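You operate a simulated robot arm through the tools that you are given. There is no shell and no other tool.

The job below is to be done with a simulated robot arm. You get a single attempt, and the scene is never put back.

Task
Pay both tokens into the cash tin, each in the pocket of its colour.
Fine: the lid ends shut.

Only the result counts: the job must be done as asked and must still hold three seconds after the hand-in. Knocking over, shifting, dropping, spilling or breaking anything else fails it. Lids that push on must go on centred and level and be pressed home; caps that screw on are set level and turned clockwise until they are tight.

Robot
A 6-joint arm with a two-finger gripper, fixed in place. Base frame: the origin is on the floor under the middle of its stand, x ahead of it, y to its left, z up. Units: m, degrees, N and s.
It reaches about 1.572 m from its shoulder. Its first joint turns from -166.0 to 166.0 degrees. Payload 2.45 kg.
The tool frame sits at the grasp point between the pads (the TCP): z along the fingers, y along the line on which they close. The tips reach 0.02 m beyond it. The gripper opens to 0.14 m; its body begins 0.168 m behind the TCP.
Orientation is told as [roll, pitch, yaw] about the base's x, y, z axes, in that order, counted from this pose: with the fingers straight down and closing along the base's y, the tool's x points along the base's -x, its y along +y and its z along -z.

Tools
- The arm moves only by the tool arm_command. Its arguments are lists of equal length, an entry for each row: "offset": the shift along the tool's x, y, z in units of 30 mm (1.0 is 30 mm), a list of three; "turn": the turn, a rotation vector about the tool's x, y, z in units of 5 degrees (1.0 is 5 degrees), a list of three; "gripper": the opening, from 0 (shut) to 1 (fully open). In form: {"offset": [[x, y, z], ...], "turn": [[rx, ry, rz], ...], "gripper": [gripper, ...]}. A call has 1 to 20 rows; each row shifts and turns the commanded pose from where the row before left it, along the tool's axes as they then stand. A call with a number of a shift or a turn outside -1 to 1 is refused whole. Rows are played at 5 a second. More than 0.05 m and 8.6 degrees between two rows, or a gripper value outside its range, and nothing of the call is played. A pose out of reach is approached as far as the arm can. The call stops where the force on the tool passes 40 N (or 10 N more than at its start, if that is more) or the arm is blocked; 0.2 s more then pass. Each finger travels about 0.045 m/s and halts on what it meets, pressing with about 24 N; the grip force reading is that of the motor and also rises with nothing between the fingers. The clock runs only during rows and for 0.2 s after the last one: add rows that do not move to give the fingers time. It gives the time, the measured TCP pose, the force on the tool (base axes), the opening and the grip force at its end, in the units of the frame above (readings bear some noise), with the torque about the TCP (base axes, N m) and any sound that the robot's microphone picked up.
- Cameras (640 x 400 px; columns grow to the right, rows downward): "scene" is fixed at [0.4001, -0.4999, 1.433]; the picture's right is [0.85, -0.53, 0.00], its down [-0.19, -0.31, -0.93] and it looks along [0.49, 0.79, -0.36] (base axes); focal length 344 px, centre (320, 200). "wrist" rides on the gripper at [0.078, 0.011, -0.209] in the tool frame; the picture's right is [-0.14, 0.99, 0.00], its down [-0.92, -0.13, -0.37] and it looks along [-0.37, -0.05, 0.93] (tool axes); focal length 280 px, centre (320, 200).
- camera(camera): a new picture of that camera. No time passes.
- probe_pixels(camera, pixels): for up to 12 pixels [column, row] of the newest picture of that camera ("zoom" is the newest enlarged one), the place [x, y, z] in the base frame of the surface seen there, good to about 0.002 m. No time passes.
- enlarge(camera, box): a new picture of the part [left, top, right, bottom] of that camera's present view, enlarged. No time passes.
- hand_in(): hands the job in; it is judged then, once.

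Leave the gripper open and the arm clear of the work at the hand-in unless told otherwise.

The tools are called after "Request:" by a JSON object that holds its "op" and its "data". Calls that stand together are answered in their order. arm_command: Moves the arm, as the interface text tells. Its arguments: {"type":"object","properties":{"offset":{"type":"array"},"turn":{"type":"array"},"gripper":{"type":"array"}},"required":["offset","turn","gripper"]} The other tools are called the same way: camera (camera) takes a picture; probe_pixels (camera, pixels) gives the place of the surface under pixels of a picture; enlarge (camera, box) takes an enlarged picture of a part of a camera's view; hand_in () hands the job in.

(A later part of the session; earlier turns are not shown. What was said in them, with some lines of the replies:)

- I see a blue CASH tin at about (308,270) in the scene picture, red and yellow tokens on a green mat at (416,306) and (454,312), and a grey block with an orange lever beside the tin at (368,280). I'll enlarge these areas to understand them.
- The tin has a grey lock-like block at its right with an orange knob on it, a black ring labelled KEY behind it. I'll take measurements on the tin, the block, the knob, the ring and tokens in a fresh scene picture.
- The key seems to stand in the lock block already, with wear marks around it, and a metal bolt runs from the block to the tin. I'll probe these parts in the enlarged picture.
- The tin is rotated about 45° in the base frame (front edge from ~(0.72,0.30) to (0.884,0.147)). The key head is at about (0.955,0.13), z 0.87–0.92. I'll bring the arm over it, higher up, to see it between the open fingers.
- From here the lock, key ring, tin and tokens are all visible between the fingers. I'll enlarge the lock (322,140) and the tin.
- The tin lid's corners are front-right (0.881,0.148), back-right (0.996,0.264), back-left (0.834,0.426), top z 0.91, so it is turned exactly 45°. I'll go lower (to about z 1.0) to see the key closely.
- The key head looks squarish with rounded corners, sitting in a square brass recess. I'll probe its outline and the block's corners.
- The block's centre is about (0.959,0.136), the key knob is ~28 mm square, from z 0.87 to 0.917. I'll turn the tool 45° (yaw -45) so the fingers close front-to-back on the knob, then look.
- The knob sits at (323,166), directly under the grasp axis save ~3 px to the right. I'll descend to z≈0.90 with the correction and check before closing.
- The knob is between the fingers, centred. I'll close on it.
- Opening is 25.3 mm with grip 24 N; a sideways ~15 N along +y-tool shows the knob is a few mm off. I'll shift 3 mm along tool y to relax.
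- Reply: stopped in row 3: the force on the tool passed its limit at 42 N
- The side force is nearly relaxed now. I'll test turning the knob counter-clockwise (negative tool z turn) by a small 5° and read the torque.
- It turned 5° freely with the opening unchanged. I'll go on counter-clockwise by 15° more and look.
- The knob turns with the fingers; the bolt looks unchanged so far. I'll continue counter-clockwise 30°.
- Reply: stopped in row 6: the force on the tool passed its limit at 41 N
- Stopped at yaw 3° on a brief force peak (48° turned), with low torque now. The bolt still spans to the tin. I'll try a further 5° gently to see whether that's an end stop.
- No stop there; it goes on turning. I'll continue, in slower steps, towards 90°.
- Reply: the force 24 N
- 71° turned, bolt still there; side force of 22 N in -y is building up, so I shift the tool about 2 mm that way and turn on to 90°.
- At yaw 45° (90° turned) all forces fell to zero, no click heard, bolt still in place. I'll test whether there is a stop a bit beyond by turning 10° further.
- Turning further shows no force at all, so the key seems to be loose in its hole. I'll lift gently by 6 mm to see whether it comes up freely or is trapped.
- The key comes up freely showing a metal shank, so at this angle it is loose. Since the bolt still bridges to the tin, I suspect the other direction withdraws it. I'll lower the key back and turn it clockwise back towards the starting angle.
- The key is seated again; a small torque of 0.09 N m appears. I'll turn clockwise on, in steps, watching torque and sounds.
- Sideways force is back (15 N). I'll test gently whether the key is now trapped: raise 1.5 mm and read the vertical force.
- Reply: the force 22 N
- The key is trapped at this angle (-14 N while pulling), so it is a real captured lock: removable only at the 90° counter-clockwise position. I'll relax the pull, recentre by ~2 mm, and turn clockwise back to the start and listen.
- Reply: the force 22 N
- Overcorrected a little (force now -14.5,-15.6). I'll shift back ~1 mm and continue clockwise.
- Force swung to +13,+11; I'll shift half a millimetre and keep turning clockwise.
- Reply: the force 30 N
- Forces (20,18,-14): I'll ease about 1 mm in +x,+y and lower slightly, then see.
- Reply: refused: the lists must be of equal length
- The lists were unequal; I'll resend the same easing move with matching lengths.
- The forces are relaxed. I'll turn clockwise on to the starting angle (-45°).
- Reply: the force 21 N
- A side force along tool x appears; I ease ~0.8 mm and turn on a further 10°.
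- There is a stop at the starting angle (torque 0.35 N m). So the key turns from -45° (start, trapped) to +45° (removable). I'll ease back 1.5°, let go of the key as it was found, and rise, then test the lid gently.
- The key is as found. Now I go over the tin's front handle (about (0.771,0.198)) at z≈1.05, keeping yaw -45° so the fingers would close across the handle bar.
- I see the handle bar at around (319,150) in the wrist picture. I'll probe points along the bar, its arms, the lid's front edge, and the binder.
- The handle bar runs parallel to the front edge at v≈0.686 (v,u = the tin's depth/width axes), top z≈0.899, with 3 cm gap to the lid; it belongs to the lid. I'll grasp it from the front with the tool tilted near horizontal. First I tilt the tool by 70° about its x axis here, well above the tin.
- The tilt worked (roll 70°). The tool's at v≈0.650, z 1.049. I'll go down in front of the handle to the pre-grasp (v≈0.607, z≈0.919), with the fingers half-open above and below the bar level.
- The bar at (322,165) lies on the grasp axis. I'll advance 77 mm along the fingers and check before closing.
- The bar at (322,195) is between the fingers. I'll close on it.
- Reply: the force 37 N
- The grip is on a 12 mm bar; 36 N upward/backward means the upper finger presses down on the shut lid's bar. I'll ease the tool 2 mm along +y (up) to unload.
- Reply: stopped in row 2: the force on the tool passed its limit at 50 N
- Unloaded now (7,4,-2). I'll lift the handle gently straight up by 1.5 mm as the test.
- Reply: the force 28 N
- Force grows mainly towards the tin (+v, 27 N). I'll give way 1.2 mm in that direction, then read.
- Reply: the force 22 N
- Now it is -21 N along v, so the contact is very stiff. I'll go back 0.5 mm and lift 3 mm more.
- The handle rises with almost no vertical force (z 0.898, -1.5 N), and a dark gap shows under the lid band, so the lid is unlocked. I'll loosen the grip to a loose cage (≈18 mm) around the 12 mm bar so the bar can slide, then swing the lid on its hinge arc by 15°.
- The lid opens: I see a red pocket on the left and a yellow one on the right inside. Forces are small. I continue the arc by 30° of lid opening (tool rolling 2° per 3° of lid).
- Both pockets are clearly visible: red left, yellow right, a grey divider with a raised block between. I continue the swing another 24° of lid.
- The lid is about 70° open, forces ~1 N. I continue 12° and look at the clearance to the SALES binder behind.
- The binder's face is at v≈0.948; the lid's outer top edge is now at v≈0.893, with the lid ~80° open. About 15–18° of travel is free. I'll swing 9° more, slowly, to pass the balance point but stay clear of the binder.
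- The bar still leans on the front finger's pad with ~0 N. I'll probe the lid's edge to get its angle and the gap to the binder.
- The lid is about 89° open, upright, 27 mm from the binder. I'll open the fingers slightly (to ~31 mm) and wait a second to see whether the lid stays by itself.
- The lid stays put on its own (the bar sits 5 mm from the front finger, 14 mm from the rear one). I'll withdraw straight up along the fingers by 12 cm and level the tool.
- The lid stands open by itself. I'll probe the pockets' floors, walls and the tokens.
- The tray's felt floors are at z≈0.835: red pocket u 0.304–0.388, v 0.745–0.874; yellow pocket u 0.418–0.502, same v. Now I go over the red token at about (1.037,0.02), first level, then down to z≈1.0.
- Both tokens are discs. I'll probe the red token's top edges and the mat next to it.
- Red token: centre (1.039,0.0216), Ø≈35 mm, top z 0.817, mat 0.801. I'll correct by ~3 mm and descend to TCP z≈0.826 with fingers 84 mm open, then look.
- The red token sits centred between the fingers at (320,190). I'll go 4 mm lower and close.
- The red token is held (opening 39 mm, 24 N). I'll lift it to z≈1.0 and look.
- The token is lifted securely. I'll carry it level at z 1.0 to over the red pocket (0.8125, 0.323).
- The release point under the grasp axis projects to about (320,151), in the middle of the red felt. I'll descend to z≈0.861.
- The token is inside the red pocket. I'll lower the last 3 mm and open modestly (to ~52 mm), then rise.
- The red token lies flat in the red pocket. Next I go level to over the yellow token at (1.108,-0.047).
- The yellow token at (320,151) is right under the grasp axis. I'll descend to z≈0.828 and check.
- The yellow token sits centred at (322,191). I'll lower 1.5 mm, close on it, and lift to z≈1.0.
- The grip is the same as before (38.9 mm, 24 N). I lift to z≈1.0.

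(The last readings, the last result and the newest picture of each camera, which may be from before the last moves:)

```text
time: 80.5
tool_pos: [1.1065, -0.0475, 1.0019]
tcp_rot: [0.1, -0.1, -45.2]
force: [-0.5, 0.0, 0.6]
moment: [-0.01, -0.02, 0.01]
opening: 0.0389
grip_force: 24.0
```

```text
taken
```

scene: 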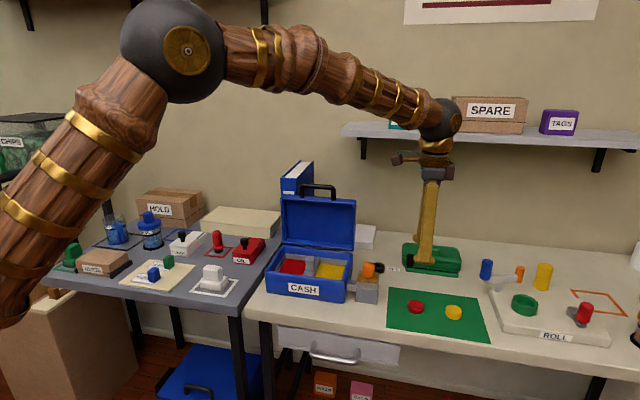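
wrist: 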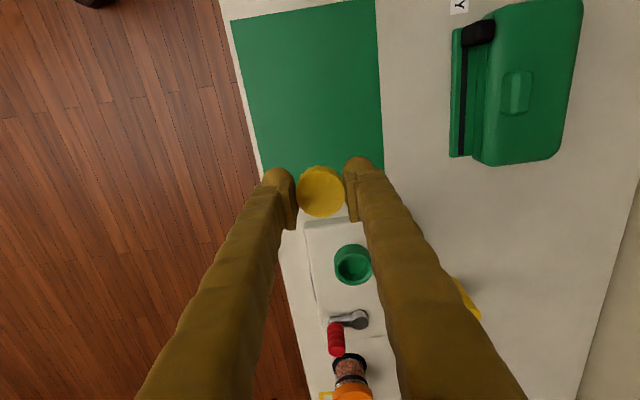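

The yellow token is lifted. I'll carry it to over the yellow pocket at (0.896,0.2425).

Request:
{"op": "arm_command", "data": {"offset": [[0.845, 0.13, 0], [0.845, 0.13, 0], [0.845, 0.13, 0], [0.845, 0.13, 0], [0.845, 0.13, 0], [0.845, 0.13, 0], [0.845, 0.13, 0], [0.845, 0.13, 0], [0.845, 0.13, 0], [0.845, 0.13, 0], [0.845, 0.13, 0], [0.845, 0.13, 0], [0.845, 0.13, 0], [0.845, 0.13, 0], [0, 0, 0]], "turn": [[0, 0, 0], [0, 0, 0], [0, 0, 0], [0, 0, 0], [0, 0, 0], [0, 0, 0], [0, 0, 0], [0, 0, 0], [0, 0, 0], [0, 0, 0], [0, 0, 0], [0, 0, 0], [0, 0, 0], [0, 0, 0], [0, 0, 0]], "gripper": [0.2, 0.2, 0.2, 0.2, 0.2, 0.2, 0.2, 0.2, 0.2, 0.2, 0.2, 0.2, 0.2, 0.2, 0.2]}}

Request:
{"op": "camera", "data": {"camera": "wrist"}}

Request:
{"op": "enlarge", "data": {"camera": "scene", "box": [230, 170, 390, 310]}}

```text
time: 83.7
tool_pos: [0.8979, 0.2423, 1.0014]
tcp_rot: [0.2, -0.1, -45.2]
force: [0.4, 0.1, -0.7]
moment: [0.0, -0.01, 0.01]
opening: 0.039
grip_force: 24.2
```

```text
taken
```

wrist: 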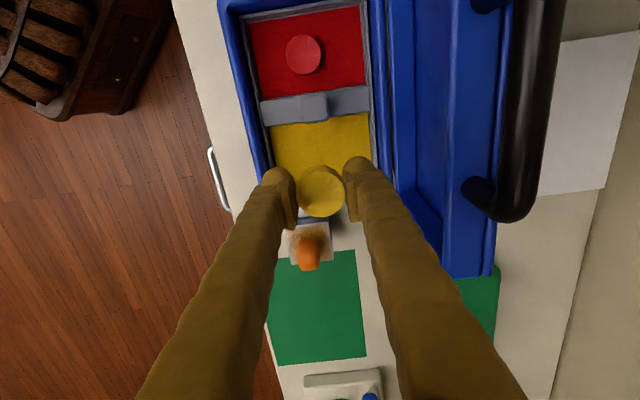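

```text
2.86 times, centred on (310, 240) of scene
```

zoom: 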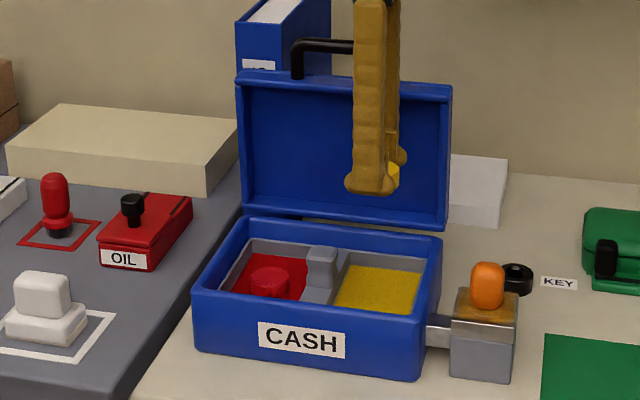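

The landing point (320,151) is in the middle of the yellow felt, and the red token still lies in its pocket. I'll descend to z≈0.861.

Request:
{"op": "arm_command", "data": {"offset": [[0, 0, 0.9], [0, 0, 0.9], [0, 0, 0.9], [0, 0, 0.8], [0, 0, 0.7], [0, 0, 0.45], [0, 0, 0]], "turn": [[0, 0, 0], [0, 0, 0], [0, 0, 0], [0, 0, 0], [0, 0, 0], [0, 0, 0], [0, 0, 0]], "gripper": [0.2, 0.2, 0.2, 0.2, 0.2, 0.2, 0.2]}}

Request:
{"op": "camera", "data": {"camera": "wrist"}}

Request:
{"op": "enlarge", "data": {"camera": "scene", "box": [230, 170, 390, 310]}}

```text
time: 85.3
tool_pos: [0.8979, 0.2422, 0.8626]
tcp_rot: [0.1, -0.2, -45.2]
force: [0.1, -0.7, 0.0]
moment: [-0.01, -0.02, 0.0]
opening: 0.0389
grip_force: 23.9
```

```text
taken
```

wrist: 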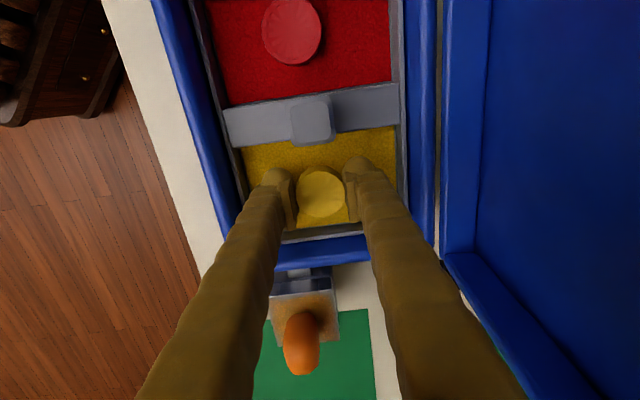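

```text
2.86 times, centred on (310, 240) of scene
```

zoom: 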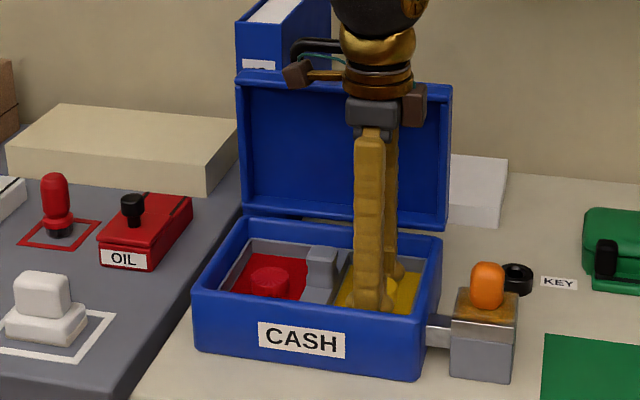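

The yellow token is inside the yellow pocket. I'll lower 3 mm, open to ~52 mm and rise.

Request:
{"op": "arm_command", "data": {"offset": [[0, 0, 0.1], [0, 0, 0], [0, 0, 0], [0, 0, 0], [0, 0, -0.5], [0, 0, -1], [0, 0, -1], [0, 0, -1], [0, 0, -1], [0, 0, -1], [0, 0, 0]], "turn": [[0, 0, 0], [0, 0, 0], [0, 0, 0], [0, 0, 0], [0, 0, 0], [0, 0, 0], [0, 0, 0], [0, 0, 0], [0, 0, 0], [0, 0, 0], [0, 0, 0]], "gripper": [0.2, 0.34, 0.37, 0.37, 0.37, 0.37, 0.37, 0.37, 0.37, 0.37, 0.37]}}

Request:
{"op": "camera", "data": {"camera": "wrist"}}

Request:
{"op": "enlarge", "data": {"camera": "scene", "box": [230, 170, 390, 310]}}

```text
time: 87.7
tool_pos: [0.8977, 0.2417, 1.0248]
tcp_rot: [0.0, -0.1, -45.2]
force: [-0.1, 0.7, 0.9]
moment: [-0.02, 0.03, -0.02]
opening: 0.0517
grip_force: 0.0
```

```text
taken
```

wrist: 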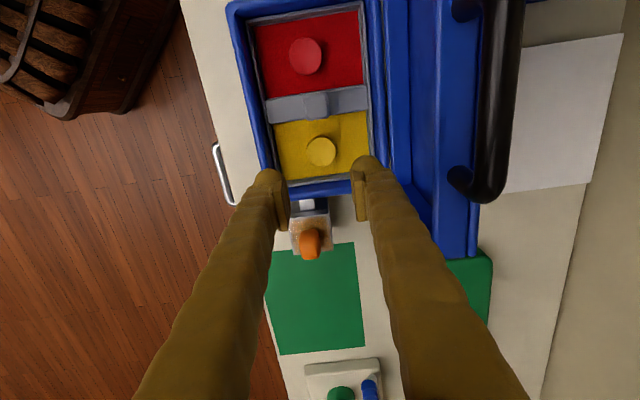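

```text
2.86 times, centred on (310, 240) of scene
```

zoom: 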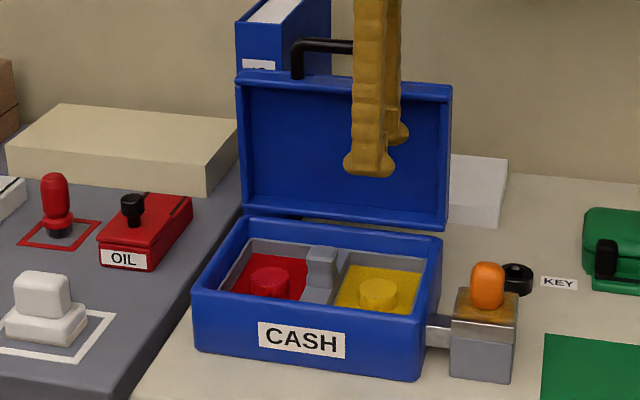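

Both tokens lie flat, each in its colour's pocket. Now to shut the lid: I rise to z≈1.2 and go over the handle bar (0.924,0.351) to re-cage it.

Request:
{"op": "arm_command", "data": {"offset": [[0, 0, -1], [0, 0, -1], [0, 0, -1], [0, 0, -1], [0, 0, -1], [0, 0, -0.85], [0.5, 0.8, 0], [0.5, 0.8, 0], [0.5, 0.8, 0], [0.47, 0.79, 0], [0, 0, 0]], "turn": [[0, 0, 0], [0, 0, 0], [0, 0, 0], [0, 0, 0], [0, 0, 0], [0, 0, 0], [0, 0, 0], [0, 0, 0], [0, 0, 0], [0, 0, 0], [0, 0, 0]], "gripper": [0.4, 0.4, 0.4, 0.4, 0.4, 0.4, 0.4, 0.4, 0.4, 0.4, 0.4]}}

Request:
{"op": "camera", "data": {"camera": "wrist"}}

Request:
{"op": "enlarge", "data": {"camera": "wrist", "box": [220, 40, 380, 200]}}

```text
time: 90.1
tool_pos: [0.9231, 0.3512, 1.1988]
tcp_rot: [0.1, -0.1, -45.2]
force: [0.2, -0.5, 0.4]
moment: [-0.03, 0.03, 0.0]
opening: 0.0561
grip_force: 0.1
```

```text
taken
```

wrist: 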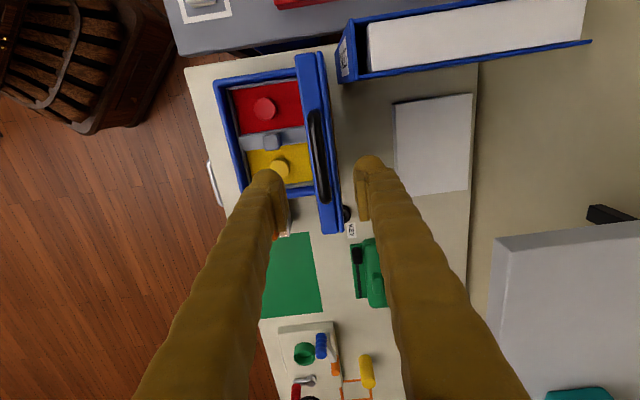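

```text
2.50 times, centred on (300, 120) of wrist
```

zoom: 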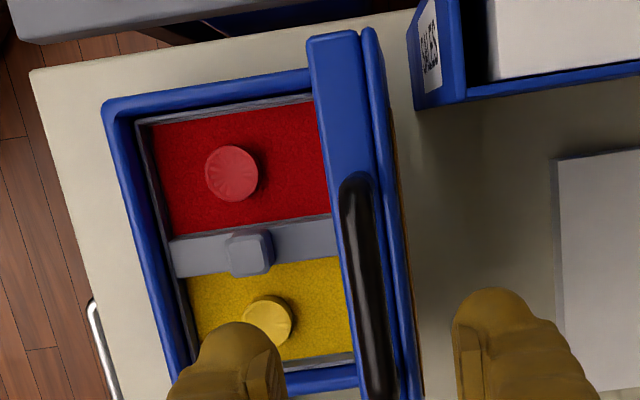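

I see the bar from (314,112) to (324,196) in the wrist picture. I'll probe it to get its exact place.

Request:
{"op": "probe_pixels", "data": {"camera": "wrist", "pixels": [[314, 118], [317, 140], [319, 156], [322, 175], [323, 190], [316, 156], [322, 156], [303, 70], [318, 70]]}}

```text
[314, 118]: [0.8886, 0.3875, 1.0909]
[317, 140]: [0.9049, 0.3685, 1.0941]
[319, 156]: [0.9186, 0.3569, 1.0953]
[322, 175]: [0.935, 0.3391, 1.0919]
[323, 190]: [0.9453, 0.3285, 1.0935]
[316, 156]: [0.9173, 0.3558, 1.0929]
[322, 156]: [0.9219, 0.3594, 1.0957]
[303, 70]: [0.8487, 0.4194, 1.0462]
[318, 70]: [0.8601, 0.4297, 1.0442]
```

The bar's centre is at v≈0.901, z≈1.0895, right under the tool (v 0.901). I'll descend to TCP z≈1.093 and narrow the fingers to a loose cage.

Request:
{"op": "arm_command", "data": {"offset": [[0, 0, 0.9], [0, 0, 0.9], [0, 0, 0.9], [0, 0, 0.8], [0, 0, 0], [0, 0, 0], [0, 0, 0]], "turn": [[0, 0, 0], [0, 0, 0], [0, 0, 0], [0, 0, 0], [0, 0, 0], [0, 0, 0], [0, 0, 0]], "gripper": [0.4, 0.4, 0.4, 0.4, 0.25, 0.14, 0.14]}}

Request:
{"op": "enlarge", "data": {"camera": "wrist", "box": [240, 100, 400, 260]}}

Request:
{"op": "camera", "data": {"camera": "wrist"}}

```text
time: 91.7
tool_pos: [0.9245, 0.35, 1.0953]
tcp_rot: [0.0, -0.1, -45.2]
force: [0.0, 0.2, 0.5]
moment: [0.02, 0.02, 0.01]
opening: 0.0195
grip_force: 0.0
```

```text
2.50 times, centred on (320, 180) of wrist
```

zoom: 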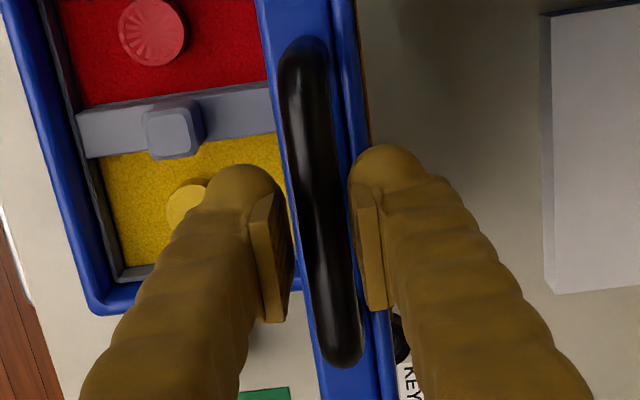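

```text
taken
```

wrist: 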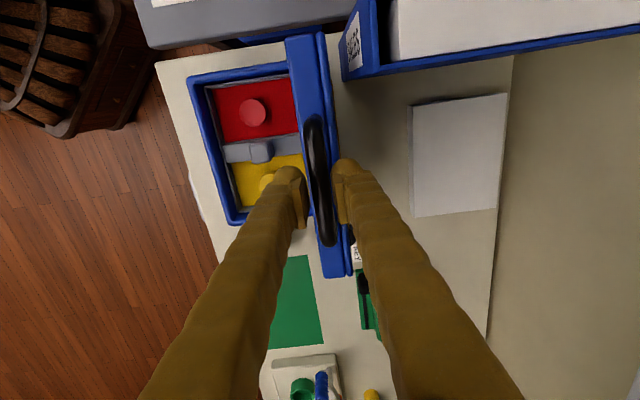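

The bar is caged between the fingers. I'll swing the lid towards shut: first 12 steps (about 37° of lid), tool rolling along.

Request:
{"op": "arm_command", "data": {"offset": [[0, -0.367, -0.01], [0, -0.367, -0.008], [0, -0.368, -0.003], [0, -0.363, 0.006], [0, -0.369, 0.007], [0, -0.366, 0.01], [0, -0.362, 0.02], [0, -0.37, 0.017], [0, -0.362, 0.029], [0, -0.366, 0.024], [0, -0.364, 0.036], [0, -0.366, 0.039], [0, 0, 0]], "turn": [[-0.4667, 0, 0], [-0.4667, 0, 0], [-0.4667, 0, 0], [-0.4667, 0, 0], [-0.4667, 0, 0], [-0.4667, 0, 0], [-0.4667, 0, 0], [-0.4667, 0, 0], [-0.4667, 0, 0], [-0.4667, 0, 0], [-0.4667, 0, 0], [-0.4667, 0, 0], [0, 0, 0]], "gripper": [0.14, 0.14, 0.14, 0.14, 0.14, 0.14, 0.14, 0.14, 0.14, 0.14, 0.14, 0.14, 0.14]}}

Request:
{"op": "camera", "data": {"camera": "wrist"}}

Request:
{"op": "enlarge", "data": {"camera": "scene", "box": [230, 170, 390, 310]}}

```text
time: 94.5
tool_pos: [0.8339, 0.2618, 1.0614]
tcp_rot: [28.1, -0.1, -45.1]
force: [0.2, 1.4, 0.5]
moment: [-0.01, -0.01, 0.01]
opening: 0.0197
grip_force: 0.5
```

```text
taken
```

wrist: 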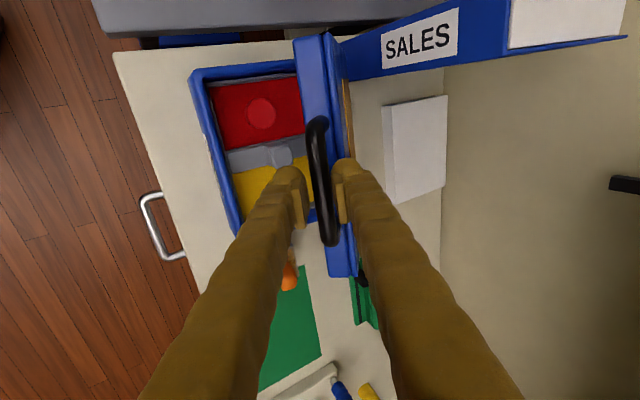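

```text
2.86 times, centred on (310, 240) of scene
```

zoom: 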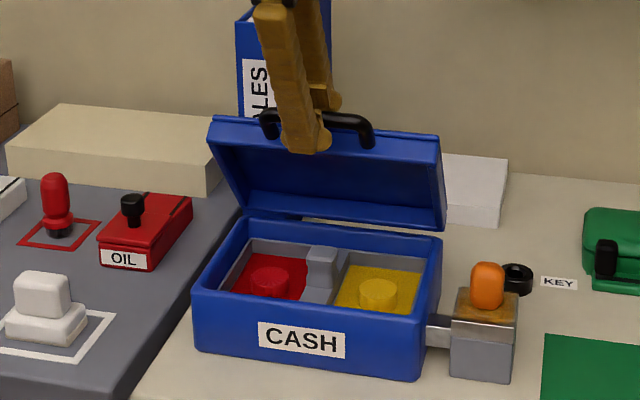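

The lid follows nicely. I continue with the next 12 steps.

Request:
{"op": "arm_command", "data": {"offset": [[0, -0.362, 0.042], [0, -0.363, 0.046], [0, -0.362, 0.053], [0, -0.361, 0.057], [0, -0.362, 0.063], [0, -0.361, 0.064], [0, -0.358, 0.068], [0, -0.36, 0.077], [0, -0.356, 0.079], [0, -0.358, 0.081], [0, -0.353, 0.087], [0, -0.358, 0.093], [0, 0, 0]], "turn": [[-0.4667, 0, 0], [-0.4667, 0, 0], [-0.4667, 0, 0], [-0.4667, 0, 0], [-0.4667, 0, 0], [-0.4667, 0, 0], [-0.4667, 0, 0], [-0.4667, 0, 0], [-0.4667, 0, 0], [-0.4667, 0, 0], [-0.4667, 0, 0], [-0.4667, 0, 0], [0, 0, 0]], "gripper": [0.14, 0.14, 0.14, 0.14, 0.14, 0.14, 0.14, 0.14, 0.14, 0.14, 0.14, 0.14, 0.14]}}

Request:
{"op": "camera", "data": {"camera": "wrist"}}

Request:
{"op": "enlarge", "data": {"camera": "scene", "box": [230, 170, 390, 310]}}

```text
time: 97.3
tool_pos: [0.7782, 0.206, 0.9577]
tcp_rot: [56.0, -0.1, -45.2]
force: [0.3, 0.5, -1.8]
moment: [-0.01, -0.05, 0.0]
opening: 0.0198
grip_force: 0.1
```

```text
taken
```

wrist: 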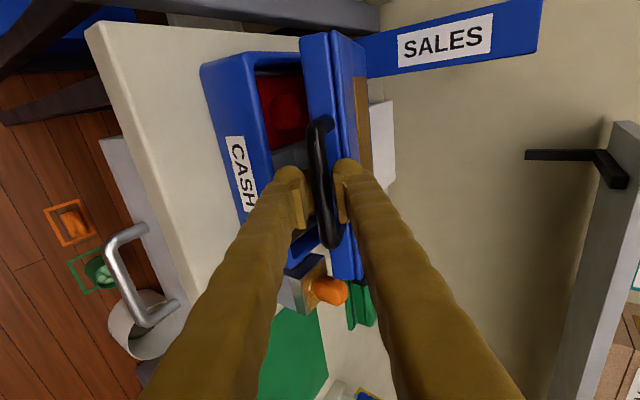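

```text
2.86 times, centred on (310, 240) of scene
```

zoom: 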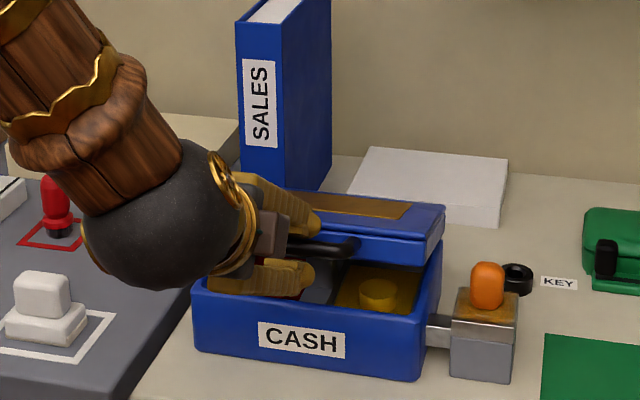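

The lid is about 18° from shut; forces are small. I continue with the last 6 steps.

Request:
{"op": "arm_command", "data": {"offset": [[0, -0.353, 0.097], [0, -0.35, 0.099], [0, -0.353, 0.107], [0, -0.345, 0.108], [0, -0.351, 0.114], [0, -0.345, 0.116], [0, 0, 0]], "turn": [[-0.4667, 0, 0], [-0.4667, 0, 0], [-0.4667, 0, 0], [-0.4667, 0, 0], [-0.4667, 0, 0], [-0.4667, 0, 0], [0, 0, 0]], "gripper": [0.14, 0.14, 0.14, 0.14, 0.14, 0.14, 0.14]}}

Request:
{"op": "camera", "data": {"camera": "wrist"}}

Request:
{"op": "enlarge", "data": {"camera": "scene", "box": [250, 220, 370, 310]}}

```text
time: 98.9
tool_pos: [0.7693, 0.1978, 0.8938]
tcp_rot: [70.1, -0.1, -45.2]
force: [-0.8, 0.5, -0.4]
moment: [0.01, 0.03, -0.02]
opening: 0.0193
grip_force: 0.0
```

```text
taken
```

wrist: 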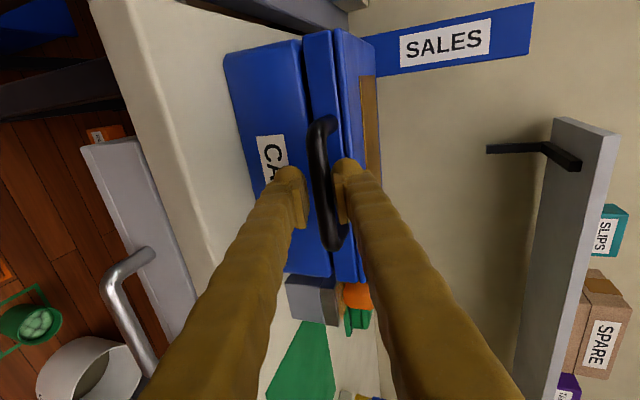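

```text
4.44 times, centred on (310, 265) of scene
```

zoom: 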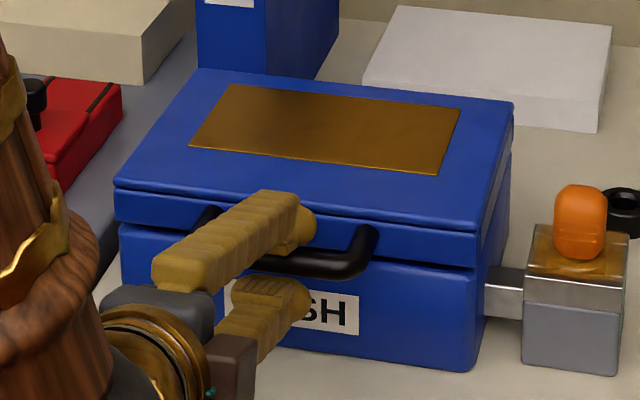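

A thin dark gap still shows under the lid band, as the bar has play in the cage. I'll press down in 1 mm steps along -y of the tool.

Request:
{"op": "arm_command", "data": {"offset": [[0, -0.035, 0], [0, -0.035, 0], [0, -0.035, 0], [0, 0, 0]], "turn": [[0, 0, 0], [0, 0, 0], [0, 0, 0], [0, 0, 0]], "gripper": [0.14, 0.14, 0.14, 0.14]}}

Request:
{"op": "enlarge", "data": {"camera": "scene", "box": [250, 220, 370, 310]}}

```text
time: 99.9
tool_pos: [0.7681, 0.1968, 0.8914]
tcp_rot: [70.0, -0.1, -45.2]
force: [0.3, -0.6, -0.5]
moment: [0.04, -0.01, 0.04]
opening: 0.0195
grip_force: 0.0
```

```text
4.44 times, centred on (310, 265) of scene
```

zoom: 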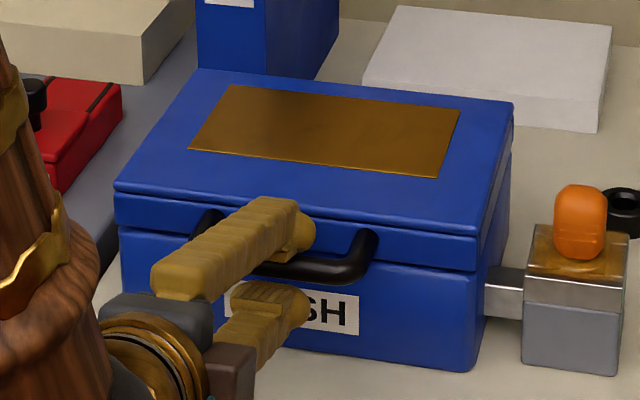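

The gap has narrowed. I'll press on in 1 mm steps until contact force appears.

Request:
{"op": "arm_command", "data": {"offset": [[0, -0.03, 0], [0, -0.03, 0], [0, 0, 0]], "turn": [[0, 0, 0], [0, 0, 0], [0, 0, 0]], "gripper": [0.14, 0.14, 0.14]}}

Request:
{"op": "enlarge", "data": {"camera": "scene", "box": [250, 220, 370, 310]}}

```text
time: 100.7
tool_pos: [0.7668, 0.1967, 0.8909]
tcp_rot: [70.0, -0.1, -45.2]
force: [2.6, 1.4, 1.3]
moment: [-0.04, 0.03, 0.04]
opening: 0.0211
grip_force: 1.2
```

```text
4.44 times, centred on (310, 265) of scene
```

zoom: 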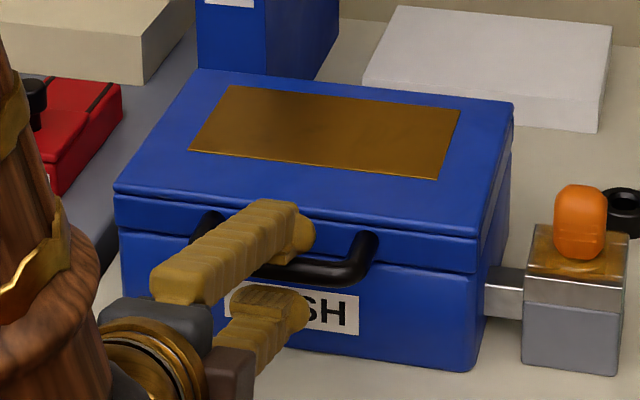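

Contact: a small force and the finger gives slightly. One more 2 mm of pressing, watching the force.

Request:
{"op": "arm_command", "data": {"offset": [[0, -0.035, 0], [0, -0.035, 0], [0, 0, 0]], "turn": [[0, 0, 0], [0, 0, 0], [0, 0, 0]], "gripper": [0.14, 0.14, 0.14]}}

Request:
{"op": "enlarge", "data": {"camera": "scene", "box": [250, 220, 370, 310]}}

```text
time: 101.5
tool_pos: [0.7649, 0.1956, 0.8889]
tcp_rot: [70.2, 0.0, -45.2]
force: [3.2, 4.8, 5.6]
moment: [-0.07, -0.05, 0.03]
opening: 0.0241
grip_force: 3.4
```

```text
4.44 times, centred on (310, 265) of scene
```

zoom: 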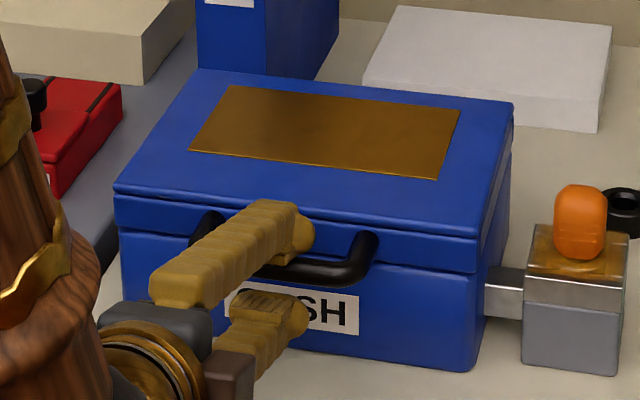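

The bar is at its stop (8 N, the finger yields). I'll relax, open the fingers to 56 mm and withdraw along the fingers, then check the lid height.

Request:
{"op": "arm_command", "data": {"offset": [[0, 0.1, 0], [0, 0, 0], [0, 0, 0], [0, 0, 0], [0, 0, -0.7], [0, 0, -1], [0, 0, -1], [0, 0, -0.7], [0, 0, 0]], "turn": [[0, 0, 0], [0, 0, 0], [0, 0, 0], [0, 0, 0], [0, 0, 0], [0, 0, 0], [0, 0, 0], [0, 0, 0], [0, 0, 0]], "gripper": [0.2, 0.3, 0.4, 0.4, 0.4, 0.4, 0.4, 0.4, 0.4]}}

Request:
{"op": "camera", "data": {"camera": "scene"}}

Request:
{"op": "enlarge", "data": {"camera": "scene", "box": [250, 220, 370, 310]}}

```text
time: 103.5
tool_pos: [0.6977, 0.128, 0.9249]
tcp_rot: [70.0, -0.2, -45.2]
force: [0.6, 0.5, 0.3]
moment: [0.0, 0.02, -0.01]
opening: 0.056
grip_force: 0.1
```

```text
taken
```

scene: 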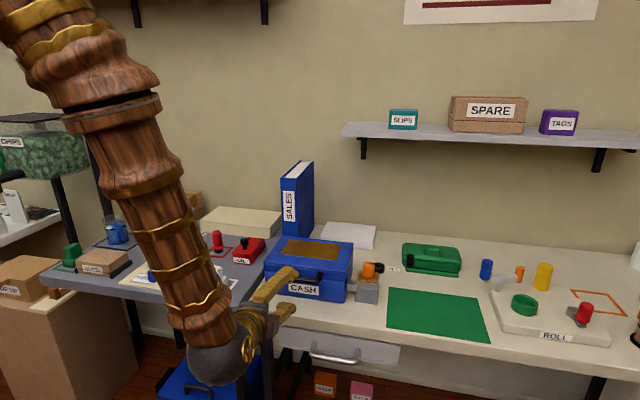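

```text
4.44 times, centred on (310, 265) of scene
```

zoom: 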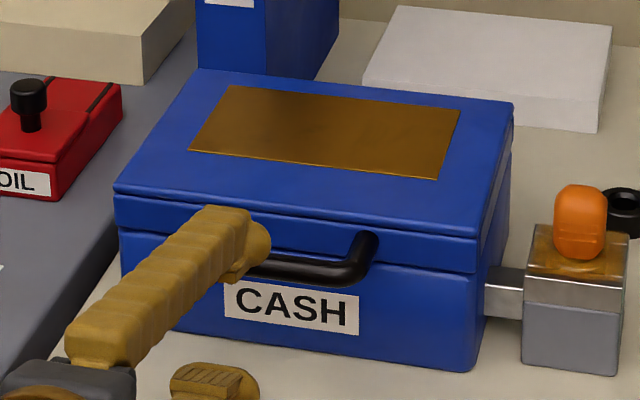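

The lid looks shut. I'll raise the arm by 21 cm and turn the tool upright again to inspect from above.

Request:
{"op": "arm_command", "data": {"offset": [[0, 0.94, -0.342], [0, 0.94, -0.342], [0, 0.94, -0.342], [0, 0.94, -0.342], [0, 0.94, -0.342], [0, 0.94, -0.342], [0, 0, 0], [0, 0, 0], [0, 0, 0], [0, 0, 0], [0, 0, 0], [0, 0, 0], [0, 0, 0], [0, 0, 0], [0, 0, 0], [0, 0, 0], [0, 0, 0], [0, 0, 0], [0, 0, 0], [0, 0, 0]], "turn": [[0, 0, 0], [0, 0, 0], [0, 0, 0], [0, 0, 0], [0, 0, 0], [0, 0, 0], [1, 0, 0], [1, 0, 0], [1, 0, 0], [1, 0, 0], [1, 0, 0], [1, 0, 0], [1, 0, 0], [1, 0, 0], [1, 0, 0], [1, 0, 0], [1, 0, 0], [1, 0, 0], [1, 0, 0], [1, 0, 0]], "gripper": [0.4, 0.4, 0.4, 0.4, 0.4, 0.4, 0.5, 0.5, 0.5, 0.5, 0.5, 0.5, 0.5, 0.5, 0.5, 0.5, 0.5, 0.5, 0.5, 0.5]}}

Request:
{"op": "camera", "data": {"camera": "scene"}}

Request:
{"op": "enlarge", "data": {"camera": "scene", "box": [250, 220, 410, 320]}}

Request:
{"op": "camera", "data": {"camera": "wrist"}}

```text
time: 107.7
tool_pos: [0.6993, 0.127, 1.1067]
tcp_rot: [0.1, -0.1, -45.4]
force: [-0.6, -0.6, -0.1]
moment: [0.0, -0.01, -0.01]
opening: 0.07
grip_force: 0.2
```

```text
taken
```

scene: 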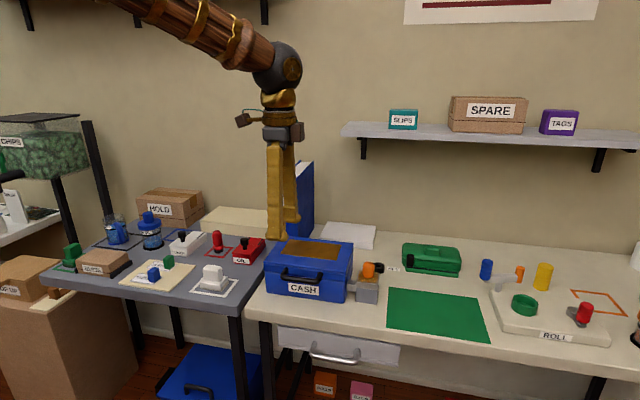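

```text
4.00 times, centred on (330, 270) of scene
```

zoom: 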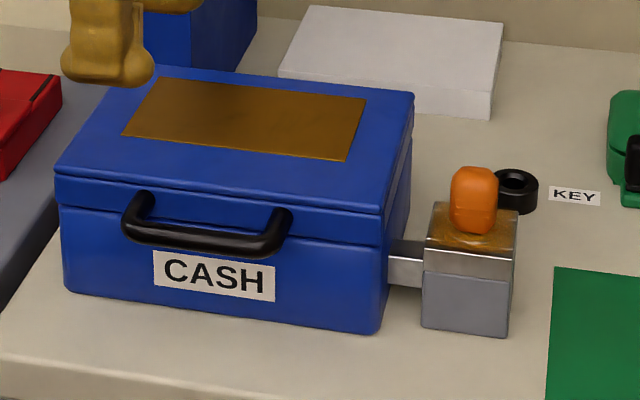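

```text
taken
```

wrist: 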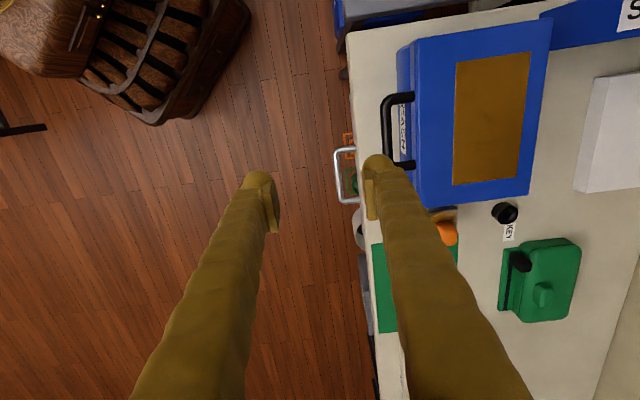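

The picture matches the starting one: tin, lid seam, block and key look the same. I'll probe the lid's top at front and back to confirm it is level.

Request:
{"op": "probe_pixels", "data": {"camera": "wrist", "pixels": [[418, 60], [420, 100], [425, 130], [430, 190], [545, 30], [535, 110], [525, 180], [440, 45], [490, 120]]}}

Request:
{"op": "probe_pixels", "data": {"camera": "zoom", "pixels": [[70, 165], [220, 183], [370, 203], [400, 100], [160, 75], [220, 255], [270, 245], [100, 200], [340, 235], [475, 180], [470, 245]]}}

```text
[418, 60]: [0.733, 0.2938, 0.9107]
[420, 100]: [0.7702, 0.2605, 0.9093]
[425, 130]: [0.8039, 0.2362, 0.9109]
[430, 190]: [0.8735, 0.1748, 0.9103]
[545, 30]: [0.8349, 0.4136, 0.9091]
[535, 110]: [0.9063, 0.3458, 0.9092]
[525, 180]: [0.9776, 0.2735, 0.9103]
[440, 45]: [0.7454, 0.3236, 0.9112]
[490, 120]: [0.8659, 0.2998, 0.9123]
```

```text
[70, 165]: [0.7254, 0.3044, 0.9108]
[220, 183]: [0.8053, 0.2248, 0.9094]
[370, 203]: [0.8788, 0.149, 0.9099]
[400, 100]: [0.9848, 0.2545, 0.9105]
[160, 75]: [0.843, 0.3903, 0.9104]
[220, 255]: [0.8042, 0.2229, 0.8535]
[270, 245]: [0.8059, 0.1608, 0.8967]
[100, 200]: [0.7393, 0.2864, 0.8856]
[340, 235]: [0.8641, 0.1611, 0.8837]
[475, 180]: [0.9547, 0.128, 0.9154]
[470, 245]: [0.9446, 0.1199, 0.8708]
```

The lid's top is level at z≈0.910 front and back, as at the start, so it is shut. I'll rise 12 cm, open the gripper fully and take a last look before handing in.

Request:
{"op": "arm_command", "data": {"offset": [[0, -0.5, -0.8], [0, -0.5, -0.8], [0, -0.5, -0.8], [0, -0.5, -0.8], [0, -0.5, -0.8], [0, 0, 0], [0, 0, 0], [0, 0, 0]], "turn": [[0, 0, 0], [0, 0, 0], [0, 0, 0], [0, 0, 0], [0, 0, 0], [0, 0, 0], [0, 0, 0], [0, 0, 0]], "gripper": [0.6, 0.8, 1, 1, 1, 1, 1, 1]}}

Request:
{"op": "camera", "data": {"camera": "scene"}}

Request:
{"op": "enlarge", "data": {"camera": "scene", "box": [340, 245, 420, 295]}}

```text
time: 109.5
tool_pos: [0.6469, 0.0772, 1.2246]
tcp_rot: [0.0, -0.2, -45.2]
force: [-0.5, 0.1, 0.2]
moment: [-0.04, 0.02, 0.03]
opening: 0.1398
grip_force: 0.1
```

```text
taken
```

scene: 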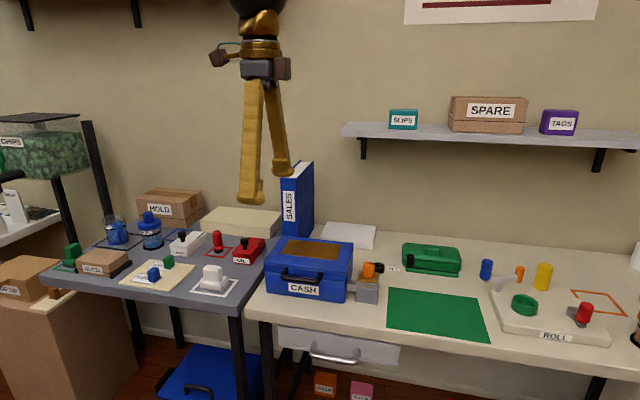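

```text
8.00 times, centred on (380, 270) of scene
```

zoom: 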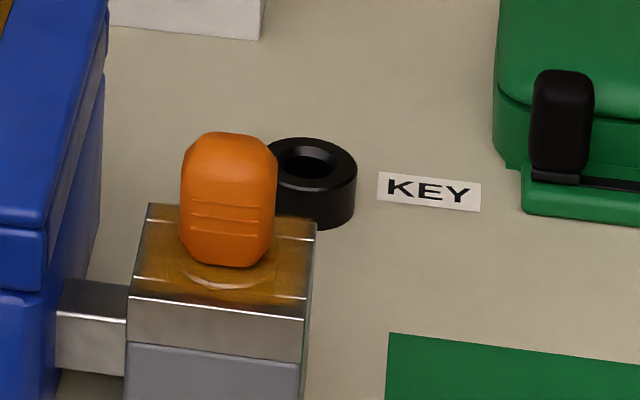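

Both tokens are in the tin, each in the pocket of its colour. The lid is shut and level, the key stands as I found it, and nothing else looks moved. The arm is clear with the gripper open, so I'm handing in.

Request:
{"op": "hand_in", "data": {}}

```text
The job is handed in.
```

I put the red token in the red pocket and the yellow token in the yellow pocket, then shut the lid. I've handed the job in but haven't seen the judgement.

- **Tokens:** I saw both lying flat in their pockets before I closed the lid.
- **Lid:** its top measures about 0.910 m at the front and back, the same as at the start.
- **Key:** the tin was already unlocked. Before finding that out, I turned the key a little over 90 degrees counter-clockwise and lifted it about 6 mm. I then seated it again and turned it back to its starting angle. It looks the same as in the first picture.
- **Everything else:** nothing else looks moved in the last scene picture. The arm is clear and the gripper is fully open.
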